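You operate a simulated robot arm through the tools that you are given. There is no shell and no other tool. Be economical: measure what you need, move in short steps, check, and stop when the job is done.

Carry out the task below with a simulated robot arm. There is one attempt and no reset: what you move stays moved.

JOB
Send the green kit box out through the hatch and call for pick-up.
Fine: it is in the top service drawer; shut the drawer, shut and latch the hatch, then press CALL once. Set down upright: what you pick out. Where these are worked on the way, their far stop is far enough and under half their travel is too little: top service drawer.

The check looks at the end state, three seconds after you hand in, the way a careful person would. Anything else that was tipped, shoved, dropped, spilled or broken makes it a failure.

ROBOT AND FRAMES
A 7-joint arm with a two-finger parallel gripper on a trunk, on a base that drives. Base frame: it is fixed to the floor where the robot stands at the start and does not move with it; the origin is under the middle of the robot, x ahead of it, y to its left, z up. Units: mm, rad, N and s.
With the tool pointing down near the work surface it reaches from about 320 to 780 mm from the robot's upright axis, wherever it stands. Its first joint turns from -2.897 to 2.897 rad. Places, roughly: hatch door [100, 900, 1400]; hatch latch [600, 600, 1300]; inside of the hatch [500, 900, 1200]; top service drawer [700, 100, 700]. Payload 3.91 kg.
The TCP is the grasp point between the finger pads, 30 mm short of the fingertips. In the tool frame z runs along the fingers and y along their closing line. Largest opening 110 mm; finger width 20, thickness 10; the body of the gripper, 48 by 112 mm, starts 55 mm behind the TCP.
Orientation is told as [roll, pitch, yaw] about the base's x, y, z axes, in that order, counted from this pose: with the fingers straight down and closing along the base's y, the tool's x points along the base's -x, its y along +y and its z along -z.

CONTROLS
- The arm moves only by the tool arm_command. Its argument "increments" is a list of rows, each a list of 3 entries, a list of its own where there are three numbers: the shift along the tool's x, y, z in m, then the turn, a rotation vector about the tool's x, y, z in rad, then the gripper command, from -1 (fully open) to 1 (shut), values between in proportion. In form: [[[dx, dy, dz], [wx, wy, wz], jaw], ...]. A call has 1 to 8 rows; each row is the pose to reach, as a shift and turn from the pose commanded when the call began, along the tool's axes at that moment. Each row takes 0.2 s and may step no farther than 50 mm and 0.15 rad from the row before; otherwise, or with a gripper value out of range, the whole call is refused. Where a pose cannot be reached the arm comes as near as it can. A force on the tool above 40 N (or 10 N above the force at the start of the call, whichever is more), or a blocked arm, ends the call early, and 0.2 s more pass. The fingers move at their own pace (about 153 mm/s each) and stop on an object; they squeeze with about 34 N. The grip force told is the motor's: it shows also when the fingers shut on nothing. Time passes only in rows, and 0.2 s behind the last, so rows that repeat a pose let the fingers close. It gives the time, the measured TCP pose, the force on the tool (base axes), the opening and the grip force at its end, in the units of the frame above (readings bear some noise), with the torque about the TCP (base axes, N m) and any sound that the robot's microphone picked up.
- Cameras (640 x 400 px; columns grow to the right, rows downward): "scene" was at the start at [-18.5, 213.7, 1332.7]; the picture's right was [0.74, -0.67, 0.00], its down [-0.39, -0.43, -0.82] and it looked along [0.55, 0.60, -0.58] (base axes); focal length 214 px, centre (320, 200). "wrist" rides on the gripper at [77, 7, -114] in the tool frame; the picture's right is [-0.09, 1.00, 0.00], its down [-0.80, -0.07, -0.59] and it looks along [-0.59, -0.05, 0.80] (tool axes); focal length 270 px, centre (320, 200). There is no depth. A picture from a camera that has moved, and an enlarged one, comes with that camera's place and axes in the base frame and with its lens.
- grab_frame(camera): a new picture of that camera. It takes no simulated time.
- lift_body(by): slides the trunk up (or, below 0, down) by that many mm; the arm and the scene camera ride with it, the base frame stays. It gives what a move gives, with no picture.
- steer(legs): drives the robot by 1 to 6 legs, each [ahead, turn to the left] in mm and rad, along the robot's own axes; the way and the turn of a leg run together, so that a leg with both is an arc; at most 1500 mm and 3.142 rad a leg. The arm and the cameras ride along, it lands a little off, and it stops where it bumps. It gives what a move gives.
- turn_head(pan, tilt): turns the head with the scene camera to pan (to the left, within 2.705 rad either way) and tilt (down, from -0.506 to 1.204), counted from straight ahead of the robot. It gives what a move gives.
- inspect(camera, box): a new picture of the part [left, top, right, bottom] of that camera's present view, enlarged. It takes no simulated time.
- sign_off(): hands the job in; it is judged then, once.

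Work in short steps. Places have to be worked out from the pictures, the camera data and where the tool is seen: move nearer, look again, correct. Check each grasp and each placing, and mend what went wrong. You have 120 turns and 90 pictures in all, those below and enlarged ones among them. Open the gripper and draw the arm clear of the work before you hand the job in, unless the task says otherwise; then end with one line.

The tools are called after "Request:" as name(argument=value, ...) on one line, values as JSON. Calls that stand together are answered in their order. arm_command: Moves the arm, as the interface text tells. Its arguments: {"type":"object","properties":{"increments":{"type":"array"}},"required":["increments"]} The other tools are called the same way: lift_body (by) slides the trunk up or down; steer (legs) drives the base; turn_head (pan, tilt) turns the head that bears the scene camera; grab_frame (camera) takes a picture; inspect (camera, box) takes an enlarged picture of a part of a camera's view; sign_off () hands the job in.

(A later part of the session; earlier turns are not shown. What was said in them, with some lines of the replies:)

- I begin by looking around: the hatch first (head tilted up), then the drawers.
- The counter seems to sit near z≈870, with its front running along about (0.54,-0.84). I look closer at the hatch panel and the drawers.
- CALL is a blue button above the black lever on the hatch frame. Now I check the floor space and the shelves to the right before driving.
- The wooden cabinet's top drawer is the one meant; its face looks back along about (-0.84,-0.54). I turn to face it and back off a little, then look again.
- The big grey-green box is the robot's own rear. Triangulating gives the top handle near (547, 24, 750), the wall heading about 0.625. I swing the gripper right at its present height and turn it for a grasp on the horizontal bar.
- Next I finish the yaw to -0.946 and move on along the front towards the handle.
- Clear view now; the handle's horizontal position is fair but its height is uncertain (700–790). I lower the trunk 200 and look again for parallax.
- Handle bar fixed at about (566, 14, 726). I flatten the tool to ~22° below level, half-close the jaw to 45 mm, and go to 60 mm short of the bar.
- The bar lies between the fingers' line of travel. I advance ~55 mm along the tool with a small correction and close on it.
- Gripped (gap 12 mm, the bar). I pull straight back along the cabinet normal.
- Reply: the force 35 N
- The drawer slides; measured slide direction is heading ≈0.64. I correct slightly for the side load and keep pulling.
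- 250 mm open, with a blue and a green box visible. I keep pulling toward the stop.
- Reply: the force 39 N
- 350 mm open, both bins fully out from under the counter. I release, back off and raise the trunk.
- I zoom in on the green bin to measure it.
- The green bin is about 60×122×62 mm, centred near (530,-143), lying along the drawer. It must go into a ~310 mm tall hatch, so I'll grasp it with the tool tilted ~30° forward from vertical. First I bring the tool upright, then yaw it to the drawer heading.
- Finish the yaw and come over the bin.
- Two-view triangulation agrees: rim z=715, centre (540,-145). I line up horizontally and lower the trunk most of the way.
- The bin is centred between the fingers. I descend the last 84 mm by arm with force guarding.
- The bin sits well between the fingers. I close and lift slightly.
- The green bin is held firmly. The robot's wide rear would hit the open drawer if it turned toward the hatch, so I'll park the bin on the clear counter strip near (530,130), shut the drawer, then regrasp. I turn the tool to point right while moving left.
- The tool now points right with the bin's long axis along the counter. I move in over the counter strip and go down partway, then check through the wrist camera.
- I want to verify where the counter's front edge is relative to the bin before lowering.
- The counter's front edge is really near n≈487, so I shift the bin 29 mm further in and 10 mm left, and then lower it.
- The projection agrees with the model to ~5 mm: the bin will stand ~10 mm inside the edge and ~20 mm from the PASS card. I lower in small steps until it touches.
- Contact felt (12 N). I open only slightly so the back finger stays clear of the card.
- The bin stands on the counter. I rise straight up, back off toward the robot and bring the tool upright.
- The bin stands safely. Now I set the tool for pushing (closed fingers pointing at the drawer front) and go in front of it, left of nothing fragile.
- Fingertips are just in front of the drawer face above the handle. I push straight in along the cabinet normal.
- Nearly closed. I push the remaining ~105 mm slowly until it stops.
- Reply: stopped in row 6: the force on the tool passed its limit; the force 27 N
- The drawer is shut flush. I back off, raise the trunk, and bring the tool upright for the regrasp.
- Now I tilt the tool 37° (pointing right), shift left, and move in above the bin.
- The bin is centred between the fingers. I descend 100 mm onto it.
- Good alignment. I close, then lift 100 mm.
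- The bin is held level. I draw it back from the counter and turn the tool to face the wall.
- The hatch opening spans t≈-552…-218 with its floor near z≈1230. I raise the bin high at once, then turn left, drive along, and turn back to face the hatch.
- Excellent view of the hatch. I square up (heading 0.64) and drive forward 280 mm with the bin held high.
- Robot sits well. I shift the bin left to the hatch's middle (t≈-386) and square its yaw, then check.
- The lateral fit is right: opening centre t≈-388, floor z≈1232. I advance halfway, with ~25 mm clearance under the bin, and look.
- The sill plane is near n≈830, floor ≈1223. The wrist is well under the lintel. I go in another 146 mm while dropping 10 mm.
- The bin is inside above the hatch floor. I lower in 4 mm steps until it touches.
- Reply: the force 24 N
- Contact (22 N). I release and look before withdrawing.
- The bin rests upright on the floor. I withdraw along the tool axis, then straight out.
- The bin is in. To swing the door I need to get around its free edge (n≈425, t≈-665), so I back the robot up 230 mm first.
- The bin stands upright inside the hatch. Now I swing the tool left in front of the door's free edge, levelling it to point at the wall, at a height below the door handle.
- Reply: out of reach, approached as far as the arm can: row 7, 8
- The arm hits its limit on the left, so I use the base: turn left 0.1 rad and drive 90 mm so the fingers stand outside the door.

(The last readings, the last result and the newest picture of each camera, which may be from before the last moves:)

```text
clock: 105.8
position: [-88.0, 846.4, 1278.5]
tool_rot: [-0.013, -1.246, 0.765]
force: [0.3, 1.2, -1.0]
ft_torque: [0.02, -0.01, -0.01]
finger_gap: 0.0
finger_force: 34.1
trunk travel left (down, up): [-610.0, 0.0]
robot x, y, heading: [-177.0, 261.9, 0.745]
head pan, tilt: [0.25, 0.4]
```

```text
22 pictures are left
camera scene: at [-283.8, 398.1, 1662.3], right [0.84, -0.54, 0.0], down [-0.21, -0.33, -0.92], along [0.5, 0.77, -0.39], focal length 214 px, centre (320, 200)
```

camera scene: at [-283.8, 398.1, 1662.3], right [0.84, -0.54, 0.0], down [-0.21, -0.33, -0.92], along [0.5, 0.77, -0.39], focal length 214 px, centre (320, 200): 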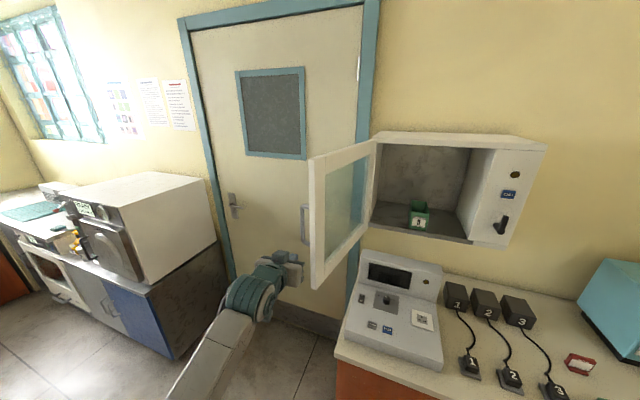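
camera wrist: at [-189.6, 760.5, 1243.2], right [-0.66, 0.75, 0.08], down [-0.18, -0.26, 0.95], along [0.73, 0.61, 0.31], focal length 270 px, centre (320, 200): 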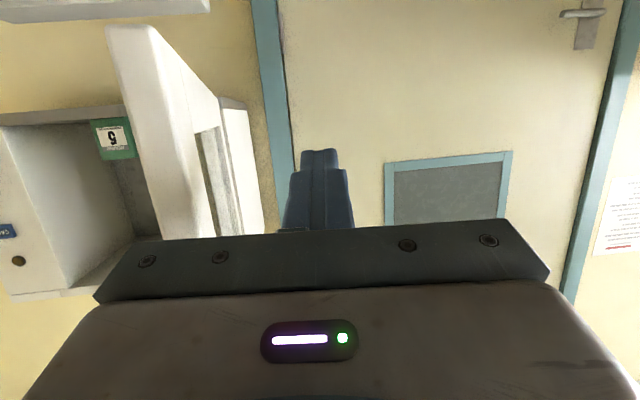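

The fingers are outside the door, below its handle. I sweep right along the door's arc, pushing it toward closed.

Request:
arm_command(increments=[[[0.0013, -0.045, -0.0038], [0, 0, 0], 1], [[0.0027, -0.09, -0.008], [0, 0, 0], 1], [[0.0037, -0.1245, -0.011], [0, 0, 0], 1], [[0.0048, -0.161, -0.0142], [0, 0, 0], 1], [[0.006, -0.197, -0.0178], [0, 0, 0], 1], [[0.0048, -0.233, -0.0142], [0, 0, 0], 1], [[0.0034, -0.269, -0.0101], [0, 0, 0], 1], [[0, -0.304, 0], [0, 0, 0], 1]])

Request:
grab_frame(camera="scene")

```text
clock: 106.6
position: [53.5, 719.1, 1280.7]
tool_rot: [-0.053, -1.259, 0.636]
force: [-9.1, -9.8, 2.2]
ft_torque: [0.3, -0.28, -0.25]
finger_gap: 0.0
finger_force: 34.2
trunk travel left (down, up): [-610.0, 0.0]
robot x, y, heading: [-177.4, 262.5, 0.745]
head pan, tilt: [0.25, 0.4]
stopped in row 4: the arm was blocked; the commanded pose is now the measured one
```

```text
21 pictures are left
camera scene: at [-287.6, 393.9, 1662.4], right [0.84, -0.54, 0.0], down [-0.21, -0.33, -0.92], along [0.5, 0.78, -0.39], focal length 214 px, centre (320, 200)
```

scene: 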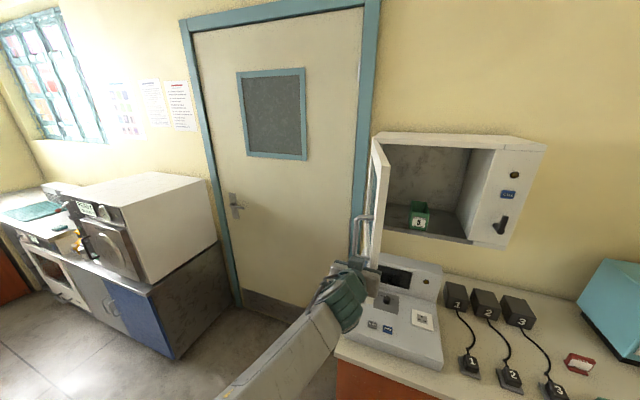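

The door moved partway; the arm reported a block. I zoom to see the contact.

Request:
inspect(camera="scene", box=[280, 120, 480, 320])

Request:
grab_frame(camera="wrist")

```text
2.00 times, centred on (380, 220) of scene
camera zoom: at [-287.6, 393.9, 1662.4], right [0.84, -0.54, 0.0], down [-0.21, -0.33, -0.92], along [0.5, 0.78, -0.39], focal length 429 px, centre (200, 160)
```

zoom: 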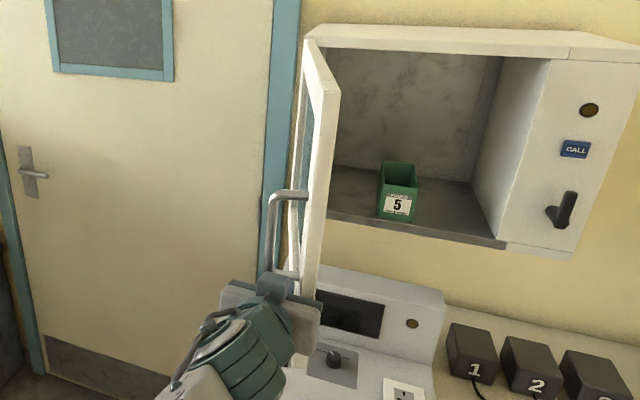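

```text
19 pictures are left
camera wrist: at [-60.7, 650.6, 1243.2], right [-0.53, 0.85, 0.07], down [-0.24, -0.22, 0.95], along [0.81, 0.48, 0.32], focal length 270 px, centre (320, 200)
```

wrist: 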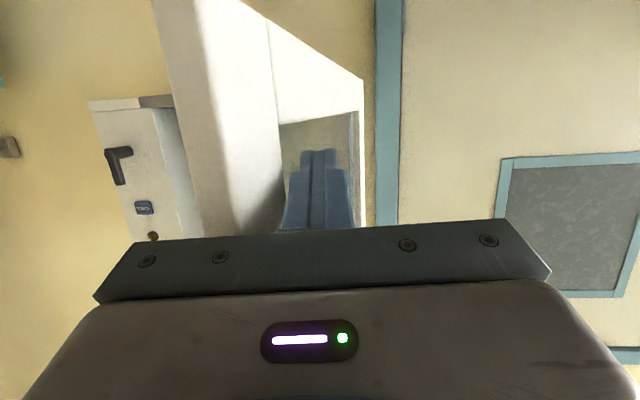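

The hand's corner caught the door edge because the fingers were too deep. I back out 45 mm and continue the arc with just the fingertips near the free edge.

Request:
arm_command(increments=[[[0.0138, 0.005, -0.0428], [0, 0, 0], 1], [[0.0138, -0.011, -0.0428], [0, 0, 0], 1], [[0.0111, -0.048, -0.0343], [0, 0, 0], 1], [[0.0086, -0.084, -0.0267], [0, 0, 0], 1], [[0.0037, -0.118, -0.0114], [0, 0, 0], 1], [[-0.0012, -0.152, 0.0038], [0, 0, 0], 1], [[-0.0083, -0.183, 0.0257], [0, 0, 0], 1], [[-0.015, -0.214, 0.0466], [0, 0, 0], 1]])

Request:
grab_frame(camera="scene")

```text
clock: 107.1
position: [85.7, 666.7, 1274.9]
tool_rot: [-0.011, -1.24, 0.424]
force: [-1.1, 0.4, -0.9]
ft_torque: [-0.04, -0.03, -0.06]
finger_gap: 0.0
finger_force: 33.9
trunk travel left (down, up): [-610.0, 0.0]
robot x, y, heading: [-179.6, 264.8, 0.747]
head pan, tilt: [0.25, 0.4]
stopped in row 2: the arm was blocked; the commanded pose is now the measured one
```

```text
18 pictures are left
camera scene: at [-286.5, 399.5, 1661.9], right [0.84, -0.54, 0.0], down [-0.21, -0.33, -0.92], along [0.5, 0.77, -0.39], focal length 214 px, centre (320, 200)
```

scene: 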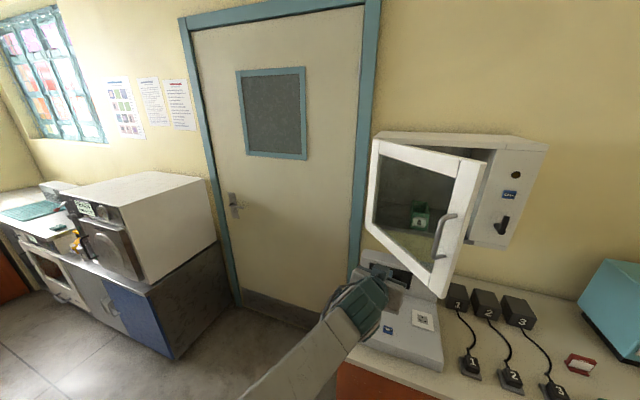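

The door swung on by itself to about 60–65° closed. The arm seems blocked by its low elbow near the counter edge, so I back the base off 150 mm and squared up before re-posing the arm.

Request:
steer(legs=[[-150, 0], [0, -0.107]])

Request:
turn_head(pan=0.0, tilt=0.5)

Request:
grab_frame(camera="scene")

```text
clock: 109.0
position: [15.0, 532.8, 1276.3]
tool_rot: [-0.007, -1.239, 0.321]
force: [-1.3, 0.0, -0.4]
ft_torque: [0.02, 0.0, 0.02]
finger_gap: 0.0
finger_force: 34.2
trunk travel left (down, up): [-610.0, 0.0]
robot x, y, heading: [-285.8, 161.4, 0.646]
head pan, tilt: [0.25, 0.4]
```

```text
clock: 109.8
position: [14.4, 532.7, 1276.5]
tool_rot: [-0.007, -1.239, 0.317]
force: [-0.1, 0.0, 0.5]
ft_torque: [0.02, -0.02, 0.03]
finger_gap: 0.2
finger_force: 34.0
trunk travel left (down, up): [-610.0, 0.0]
robot x, y, heading: [-287.9, 162.1, 0.647]
head pan, tilt: [0.0, 0.499]
```

```text
17 pictures are left
camera scene: at [-366.9, 286.1, 1653.2], right [0.6, -0.8, 0.0], down [-0.38, -0.29, -0.88], along [0.7, 0.53, -0.48], focal length 214 px, centre (320, 200)
```

scene: 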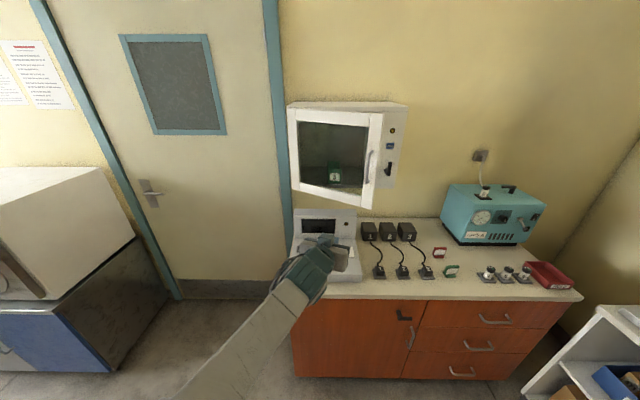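

The door stands ~25° from shut and the console is untouched. I move the tool right to the door's free-edge frame line (t≈-245), pointing straight at the wall.

Request:
arm_command(increments=[[[-0.0036, -0.0332, 0.0104], [-0.0604, 0, -0.0208], 1], [[-0.0072, -0.0664, 0.0208], [-0.1208, 0, -0.0416], 1], [[-0.0108, -0.0996, 0.0312], [-0.1812, 0, -0.0624], 1], [[-0.0144, -0.1328, 0.0416], [-0.2416, 0, -0.0832], 1], [[-0.018, -0.166, 0.052], [-0.302, 0, -0.104], 1]])

Request:
grab_frame(camera="scene")

```text
clock: 111.0
position: [120.4, 393.2, 1278.0]
tool_rot: [-0.008, -1.235, 0.64]
force: [-0.8, 0.9, -0.6]
ft_torque: [-0.06, -0.02, -0.01]
finger_gap: 0.0
finger_force: 34.2
out of reach, approached as far as the arm can: row 4
trunk travel left (down, up): [-610.0, 0.0]
robot x, y, heading: [-286.8, 155.7, 0.651]
head pan, tilt: [0.0, 0.499]
```

```text
16 pictures are left
camera scene: at [-365.8, 287.9, 1653.0], right [0.6, -0.8, 0.0], down [-0.38, -0.29, -0.88], along [0.7, 0.53, -0.48], focal length 214 px, centre (320, 200)
```

scene: 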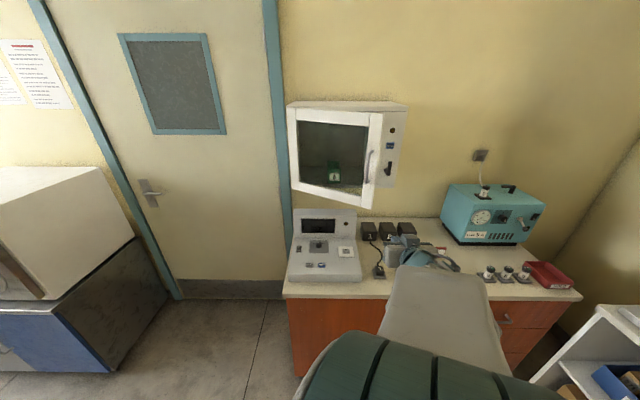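

The elbow is up and clear now. I shift to t≈-300 and drive forward 240 mm so the fingertips stand just before the door's free side.

Request:
arm_command(increments=[[[0, 0.03, 0], [0, 0, 0], 1], [[0, 0.056, 0], [0, 0, 0], 1]])

Request:
steer(legs=[[235, 0]])

Request:
grab_frame(camera="scene")

```text
clock: 111.6
position: [90.3, 441.0, 1280.6]
tool_rot: [-0.001, -1.236, 0.631]
force: [0.0, -0.6, -0.4]
ft_torque: [-0.01, 0.01, 0.02]
finger_gap: 0.1
finger_force: 34.4
out of reach, approached as far as the arm can: row 1, 2
trunk travel left (down, up): [-610.0, 0.0]
robot x, y, heading: [-285.5, 161.7, 0.645]
head pan, tilt: [0.0, 0.499]
```

```text
clock: 113.3
position: [278.4, 581.6, 1281.4]
tool_rot: [-0.001, -1.236, 0.633]
force: [-0.4, 0.3, 0.0]
ft_torque: [0.0, 0.03, -0.01]
finger_gap: 0.0
finger_force: 34.1
trunk travel left (down, up): [-610.0, 0.0]
robot x, y, heading: [-102.7, 299.6, 0.649]
head pan, tilt: [0.0, 0.499]
```

```text
15 pictures are left
camera scene: at [-178.8, 427.8, 1653.2], right [0.6, -0.8, 0.0], down [-0.38, -0.29, -0.88], along [0.7, 0.53, -0.48], focal length 214 px, centre (320, 200)
```

scene: 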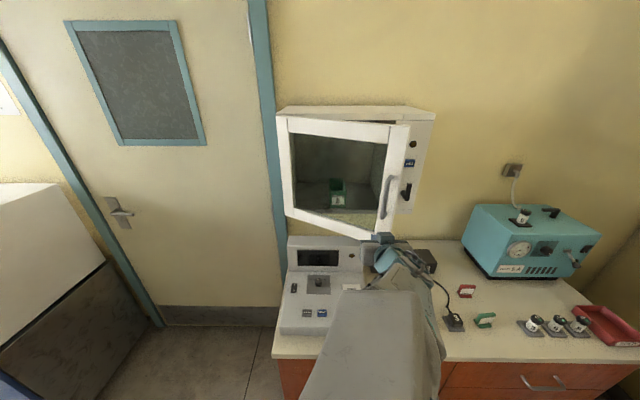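

The fingertips are at the door's lower free frame, below the handle. I push it along its arc to shut.

Request:
arm_command(increments=[[[-0.0185, -0.015, 0.038], [0, 0, 0], 1], [[-0.0337, -0.038, 0.0666], [0, 0, 0], 1], [[-0.0458, -0.053, 0.1015], [0, 0, 0], 1], [[-0.0576, -0.065, 0.1355], [0, 0, 0], 1], [[-0.0684, -0.074, 0.1666], [0, 0, 0], 1], [[-0.0766, -0.08, 0.1902], [0, 0, 0], 1]])

Request:
inspect(camera="scene", box=[250, 90, 490, 290])

```text
clock: 114.7
position: [488.4, 636.5, 1291.5]
tool_rot: [-0.003, -1.234, 0.631]
force: [0.2, 0.0, 0.0]
ft_torque: [0.02, 0.02, 0.02]
finger_gap: 0.0
finger_force: 34.4
trunk travel left (down, up): [-610.0, 0.0]
robot x, y, heading: [-100.0, 303.0, 0.646]
head pan, tilt: [0.0, 0.499]
```

```text
2.00 times, centred on (370, 190) of scene
camera zoom: at [-178.8, 427.4, 1653.2], right [0.6, -0.8, 0.0], down [-0.38, -0.29, -0.88], along [0.7, 0.53, -0.48], focal length 429 px, centre (220, 220)
```

zoom: 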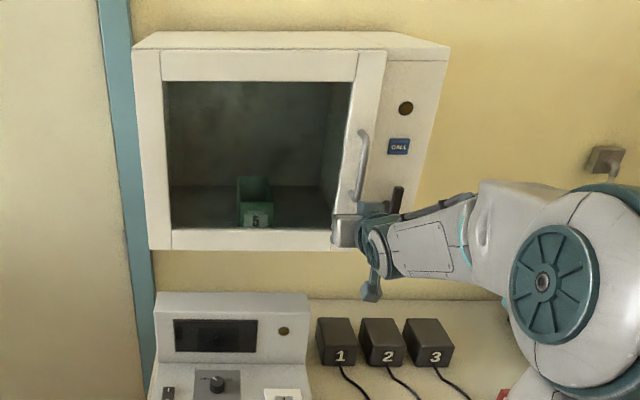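

The door looks nearly flush with no contact force yet; I press a bit further until it's firm.

Request:
arm_command(increments=[[[-0.0033, 0, 0.0094], [0, 0, 0], 1], [[-0.0066, 0, 0.0189], [0, 0, 0], 1], [[-0.0098, 0, 0.0283], [0, 0, 0], 1], [[-0.0131, 0, 0.0378], [0, 0, 0], 1]])

Request:
inspect(camera="scene", box=[310, 100, 450, 240])

```text
clock: 115.3
position: [492.8, 641.0, 1293.1]
tool_rot: [-0.001, -1.231, 0.63]
force: [-27.0, -17.3, 6.6]
ft_torque: [0.39, 0.06, 0.09]
finger_gap: 0.0
finger_force: 33.9
trunk travel left (down, up): [-610.0, 0.0]
robot x, y, heading: [-103.1, 296.4, 0.648]
head pan, tilt: [0.0, 0.499]
stopped in row 2: the force on the tool passed its limit (the readings are from after the stop); the commanded pose is now the measured one
```

```text
2.86 times, centred on (380, 170) of scene
camera zoom: at [-187.0, 422.4, 1653.4], right [0.6, -0.8, 0.0], down [-0.38, -0.29, -0.88], along [0.7, 0.53, -0.47], focal length 613 px, centre (149, 286)
```

zoom: 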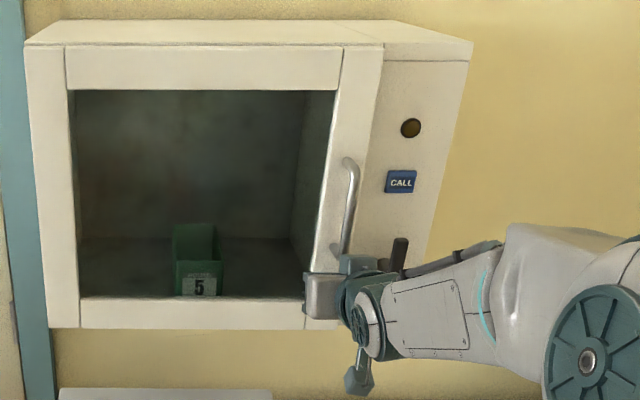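

Firm stop (≈32 N): the door is shut. I back off and move to the right of the latch lever to see it with the wrist camera.

Request:
arm_command(increments=[[[0.015, 0, -0.0424], [0, 0, 0], 1], [[0.0172, 0, -0.0787], [0, 0, 0], 1], [[0.003, -0.04, -0.0837], [0, 0, 0], 1], [[-0.0158, -0.08, -0.0904], [0, 0, 0], 1], [[-0.0272, -0.115, -0.0944], [0, 0, 0], 1]])

Request:
grab_frame(camera="wrist")

Request:
inspect(camera="scene", box=[310, 100, 450, 240])

```text
clock: 116.5
position: [506.1, 503.3, 1345.9]
tool_rot: [0.002, -1.224, 0.626]
force: [-0.1, -0.4, -0.5]
ft_torque: [-0.01, 0.01, 0.0]
finger_gap: 0.5
finger_force: 33.3
trunk travel left (down, up): [-610.0, 0.0]
robot x, y, heading: [-100.0, 299.6, 0.649]
head pan, tilt: [0.0, 0.499]
```

```text
12 pictures are left
camera wrist: at [393.8, 429.9, 1313.2], right [-0.56, 0.82, 0.08], down [-0.19, -0.23, 0.95], along [0.8, 0.52, 0.29], focal length 270 px, centre (320, 200)
```

wrist: 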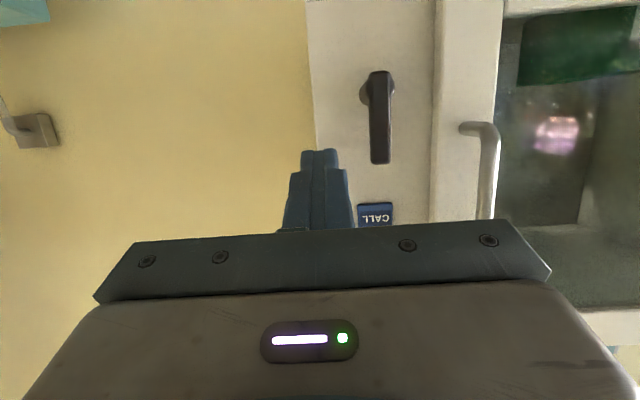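

```text
2.86 times, centred on (380, 170) of scene
camera zoom: at [-179.3, 426.0, 1653.3], right [0.6, -0.8, 0.0], down [-0.38, -0.29, -0.88], along [0.7, 0.53, -0.48], focal length 613 px, centre (149, 286)
```

zoom: 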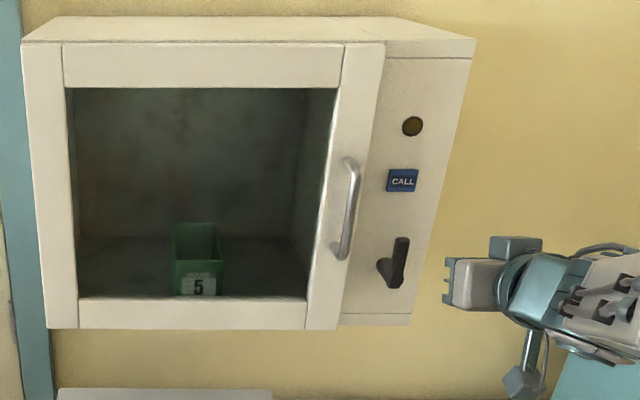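

The lever's pivot is near (t -145, z 1295), its bar pointing up to z≈1346, tongue side toward the door. I go beside it on the right and push it leftward over the door in an arc.

Request:
arm_command(increments=[[[-0.0104, 0, 0.0228], [0, 0, 0], 1], [[-0.0208, 0, 0.0456], [0, 0, 0], 1], [[-0.0208, 0.024, 0.0456], [0, 0, 0], 1], [[-0.0245, 0.043, 0.0443], [0, 0, 0], 1], [[-0.0208, 0.062, 0.0456], [0, 0, 0], 1], [[-0.0114, 0.079, 0.049], [0, 0, 0], 1], [[0.0027, 0.089, 0.0541], [0, 0, 0], 1], [[0.0112, 0.091, 0.0572], [0, 0, 0], 1]])

Request:
inspect(camera="scene", box=[310, 100, 450, 240])

```text
clock: 118.3
position: [489.1, 607.6, 1315.6]
tool_rot: [0.0, -1.229, 0.631]
force: [-1.8, -4.2, 0.6]
ft_torque: [-0.05, -0.01, -0.05]
finger_gap: 0.1
finger_force: 33.8
trunk travel left (down, up): [-610.0, 0.0]
robot x, y, heading: [-103.9, 301.3, 0.646]
head pan, tilt: [0.0, 0.499]
```

```text
2.86 times, centred on (380, 170) of scene
camera zoom: at [-180.5, 425.7, 1653.3], right [0.6, -0.8, 0.0], down [-0.38, -0.29, -0.88], along [0.7, 0.53, -0.48], focal length 613 px, centre (149, 286)
```

zoom: 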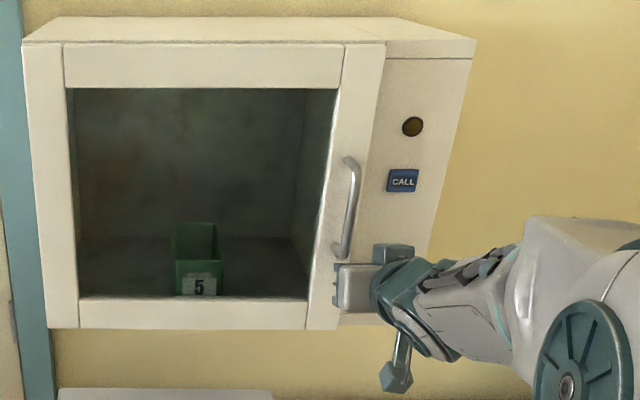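

The sweep went through with little force. I check the lever by the wrist camera.

Request:
inspect(camera="wrist", box=[160, 0, 480, 240])

```text
1.67 times, centred on (320, 120) of wrist
camera zoom: at [376.4, 534.1, 1282.8], right [-0.56, 0.82, 0.08], down [-0.19, -0.23, 0.95], along [0.8, 0.52, 0.29], focal length 450 px, centre (320, 333)
```

zoom: 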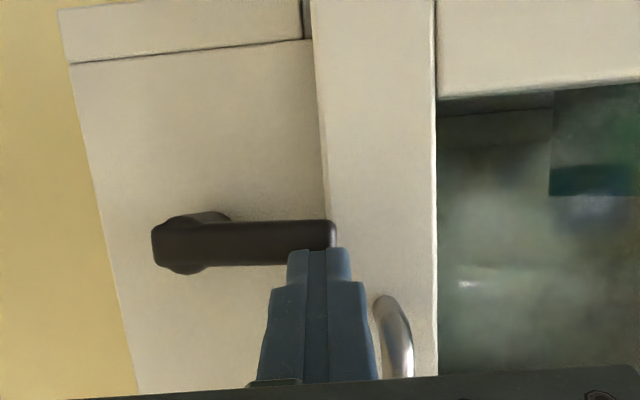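

The lever now lies horizontally across toward the door. I press it down a little further to make sure it is at its stop.

Request:
arm_command(increments=[[[0.0047, 0, 0.0017], [0, 0, 0], 1], [[0.0094, 0, 0.0034], [0, 0, 0], 1], [[0.0141, 0, 0.0051], [0, 0, 0], 1]])

Request:
inspect(camera="wrist", box=[160, 0, 480, 240])

```text
clock: 119.1
position: [485.9, 607.2, 1305.5]
tool_rot: [-0.003, -1.234, 0.634]
force: [-13.4, -7.8, 15.1]
ft_torque: [0.12, -0.39, 0.09]
finger_gap: 0.1
finger_force: 34.0
trunk travel left (down, up): [-610.0, 0.0]
robot x, y, heading: [-101.5, 301.2, 0.644]
head pan, tilt: [0.0, 0.499]
```

```text
1.67 times, centred on (320, 120) of wrist
camera zoom: at [373.9, 533.2, 1270.7], right [-0.56, 0.82, 0.08], down [-0.2, -0.23, 0.95], along [0.8, 0.52, 0.29], focal length 450 px, centre (320, 333)
```

zoom: 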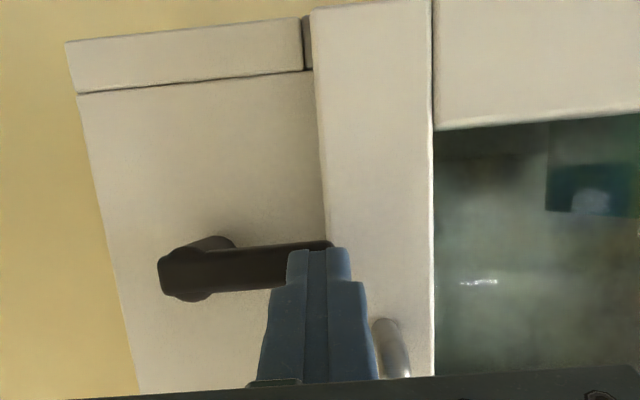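

The lever meets a stop (15 N): latched. I now back off and position the fingertips in front of CALL.

Request:
arm_command(increments=[[[0.0052, 0, -0.03], [0, 0, 0], 1], [[-0.0024, 0, -0.0538], [0, 0, 0], 1], [[-0.0354, -0.02, -0.0654], [0, 0, 0], 1], [[-0.0637, -0.04, -0.0753], [0, 0, 0], 1], [[-0.0826, -0.052, -0.0819], [0, 0, 0], 1]])

Request:
grab_frame(camera="wrist")

Request:
inspect(camera="scene", box=[340, 110, 440, 210])

```text
clock: 120.3
position: [477.5, 538.0, 1406.2]
tool_rot: [0.001, -1.226, 0.627]
force: [-0.3, -0.4, 0.2]
ft_torque: [-0.02, 0.0, 0.01]
finger_gap: 0.1
finger_force: 34.0
trunk travel left (down, up): [-610.0, 0.0]
robot x, y, heading: [-98.0, 300.2, 0.649]
head pan, tilt: [0.0, 0.499]
```

```text
7 pictures are left
camera wrist: at [364.7, 464.0, 1372.6], right [-0.56, 0.82, 0.08], down [-0.19, -0.23, 0.95], along [0.8, 0.52, 0.29], focal length 270 px, centre (320, 200)
```

wrist: 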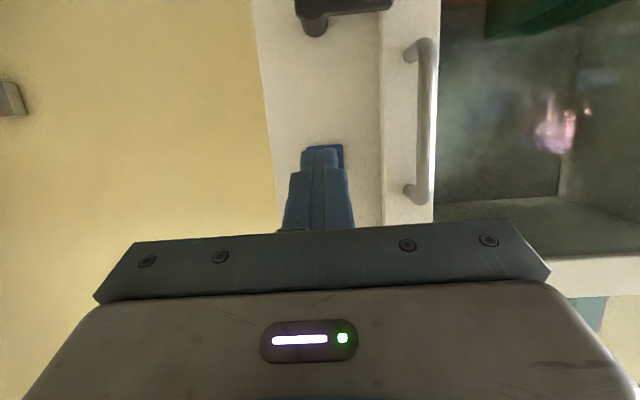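

```text
4.00 times, centred on (390, 160) of scene
camera zoom: at [-180.0, 426.4, 1653.2], right [0.6, -0.8, 0.0], down [-0.38, -0.29, -0.88], along [0.7, 0.53, -0.48], focal length 858 px, centre (40, 360)
```

zoom: 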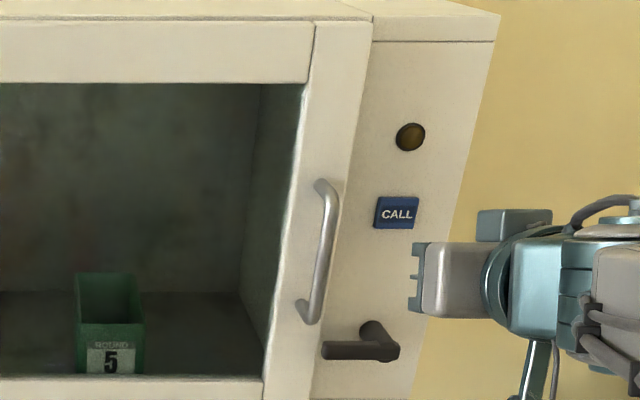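

Latch lies across, door flush. The tips are in line with CALL (t≈-147, z≈1405). I push in gently until contact.

Request:
arm_command(increments=[[[-0.0104, 0, 0.0228], [0, 0, 0], 1], [[-0.0189, 0, 0.0463], [0, 0, 0], 1], [[-0.0216, 0, 0.0538], [0, 0, 0], 1], [[-0.023, 0, 0.0576], [0, 0, 0], 1], [[-0.0243, 0, 0.0613], [0, 0, 0], 1], [[-0.0254, 0, 0.0642], [0, 0, 0], 1]])

```text
clock: 121.7
position: [536.8, 579.4, 1407.8]
tool_rot: [-0.002, -1.228, 0.629]
force: [-0.3, -0.7, 0.4]
ft_torque: [0.01, 0.03, -0.02]
finger_gap: 0.0
finger_force: 33.8
trunk travel left (down, up): [-610.0, 0.0]
robot x, y, heading: [-99.9, 300.3, 0.646]
head pan, tilt: [0.0, 0.499]
```

No contact yet; I continue in 3 mm steps.

Request:
arm_command(increments=[[[-0.001, 0, 0.0028], [0, 0, 0], 1], [[-0.002, 0, 0.0056], [0, 0, 0], 1], [[-0.003, 0, 0.0085], [0, 0, 0], 1], [[-0.0041, 0, 0.0113], [0, 0, 0], 1], [[-0.0051, 0, 0.0141], [0, 0, 0], 1], [[-0.0061, 0, 0.0169], [0, 0, 0], 1]])

```text
clock: 123.1
position: [551.6, 587.2, 1407.8]
tool_rot: [-0.002, -1.226, 0.629]
force: [-0.8, 0.1, -0.9]
ft_torque: [-0.03, -0.02, 0.05]
finger_gap: 0.0
finger_force: 34.0
trunk travel left (down, up): [-610.0, 0.0]
robot x, y, heading: [-102.2, 297.2, 0.647]
head pan, tilt: [0.0, 0.499]
heard: click
```

A click was heard. I check the lamp and button before moving.

Request:
inspect(camera="scene", box=[340, 110, 440, 210])

```text
4.00 times, centred on (390, 160) of scene
camera zoom: at [-180.2, 426.7, 1653.2], right [0.6, -0.8, 0.0], down [-0.38, -0.29, -0.88], along [0.7, 0.53, -0.48], focal length 858 px, centre (40, 360)
```

zoom: 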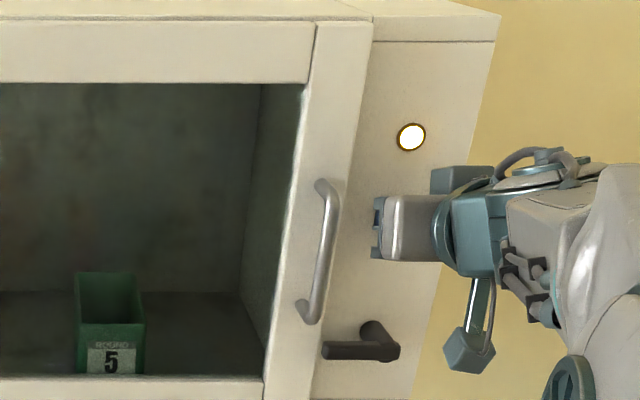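

The lamp is lit: CALL registered once. I withdraw straight back and open the gripper, then back the base off.

Request:
arm_command(increments=[[[0.0136, 0, -0.0376], [0, 0, 0], 1], [[0.0306, 0, -0.0846], [0, 0, 0], 1], [[0.0476, 0, -0.1316], [0, 0, 0], 0], [[0.0612, 0, -0.1692], [0, 0, 0], -1], [[0.0612, 0, -0.1692], [0, 0, 0], -1]])

Request:
steer(legs=[[-150, 0]])

Request:
grab_frame(camera="scene")

```text
clock: 124.3
position: [408.2, 484.0, 1409.5]
tool_rot: [0.0, -1.227, 0.629]
force: [-0.1, -0.5, -0.1]
ft_torque: [-0.01, 0.03, -0.02]
finger_gap: 110.1
finger_force: 0.1
trunk travel left (down, up): [-610.0, 0.0]
robot x, y, heading: [-99.8, 297.8, 0.648]
head pan, tilt: [0.0, 0.499]
```

```text
clock: 125.7
position: [287.1, 391.0, 1409.6]
tool_rot: [-0.001, -1.228, 0.63]
force: [-0.1, 0.5, 0.1]
ft_torque: [0.0, 0.0, 0.01]
finger_gap: 110.0
finger_force: 0.1
trunk travel left (down, up): [-610.0, 0.0]
robot x, y, heading: [-219.9, 210.8, 0.649]
head pan, tilt: [0.0, 0.499]
```

```text
4 pictures are left
camera scene: at [-301.2, 335.3, 1653.2], right [0.6, -0.8, 0.0], down [-0.38, -0.29, -0.88], along [0.7, 0.53, -0.48], focal length 214 px, centre (320, 200)
```

scene: 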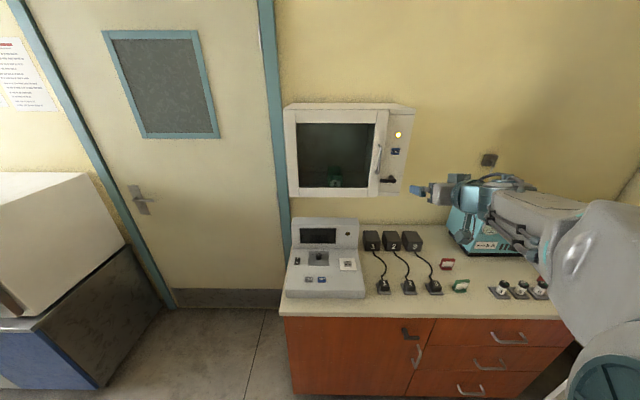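

The hatch is shut and latched with the lamp lit, the drawer is shut, the counter items stand as before, and the arm is clear. I hand in.

Request:
sign_off()

```text
The job is handed in.
```

The green kit box stands upright in the hatch, the drawer is shut, the hatch is shut and latched, and CALL was pressed once (click heard, lamp lit); I signed the job off.
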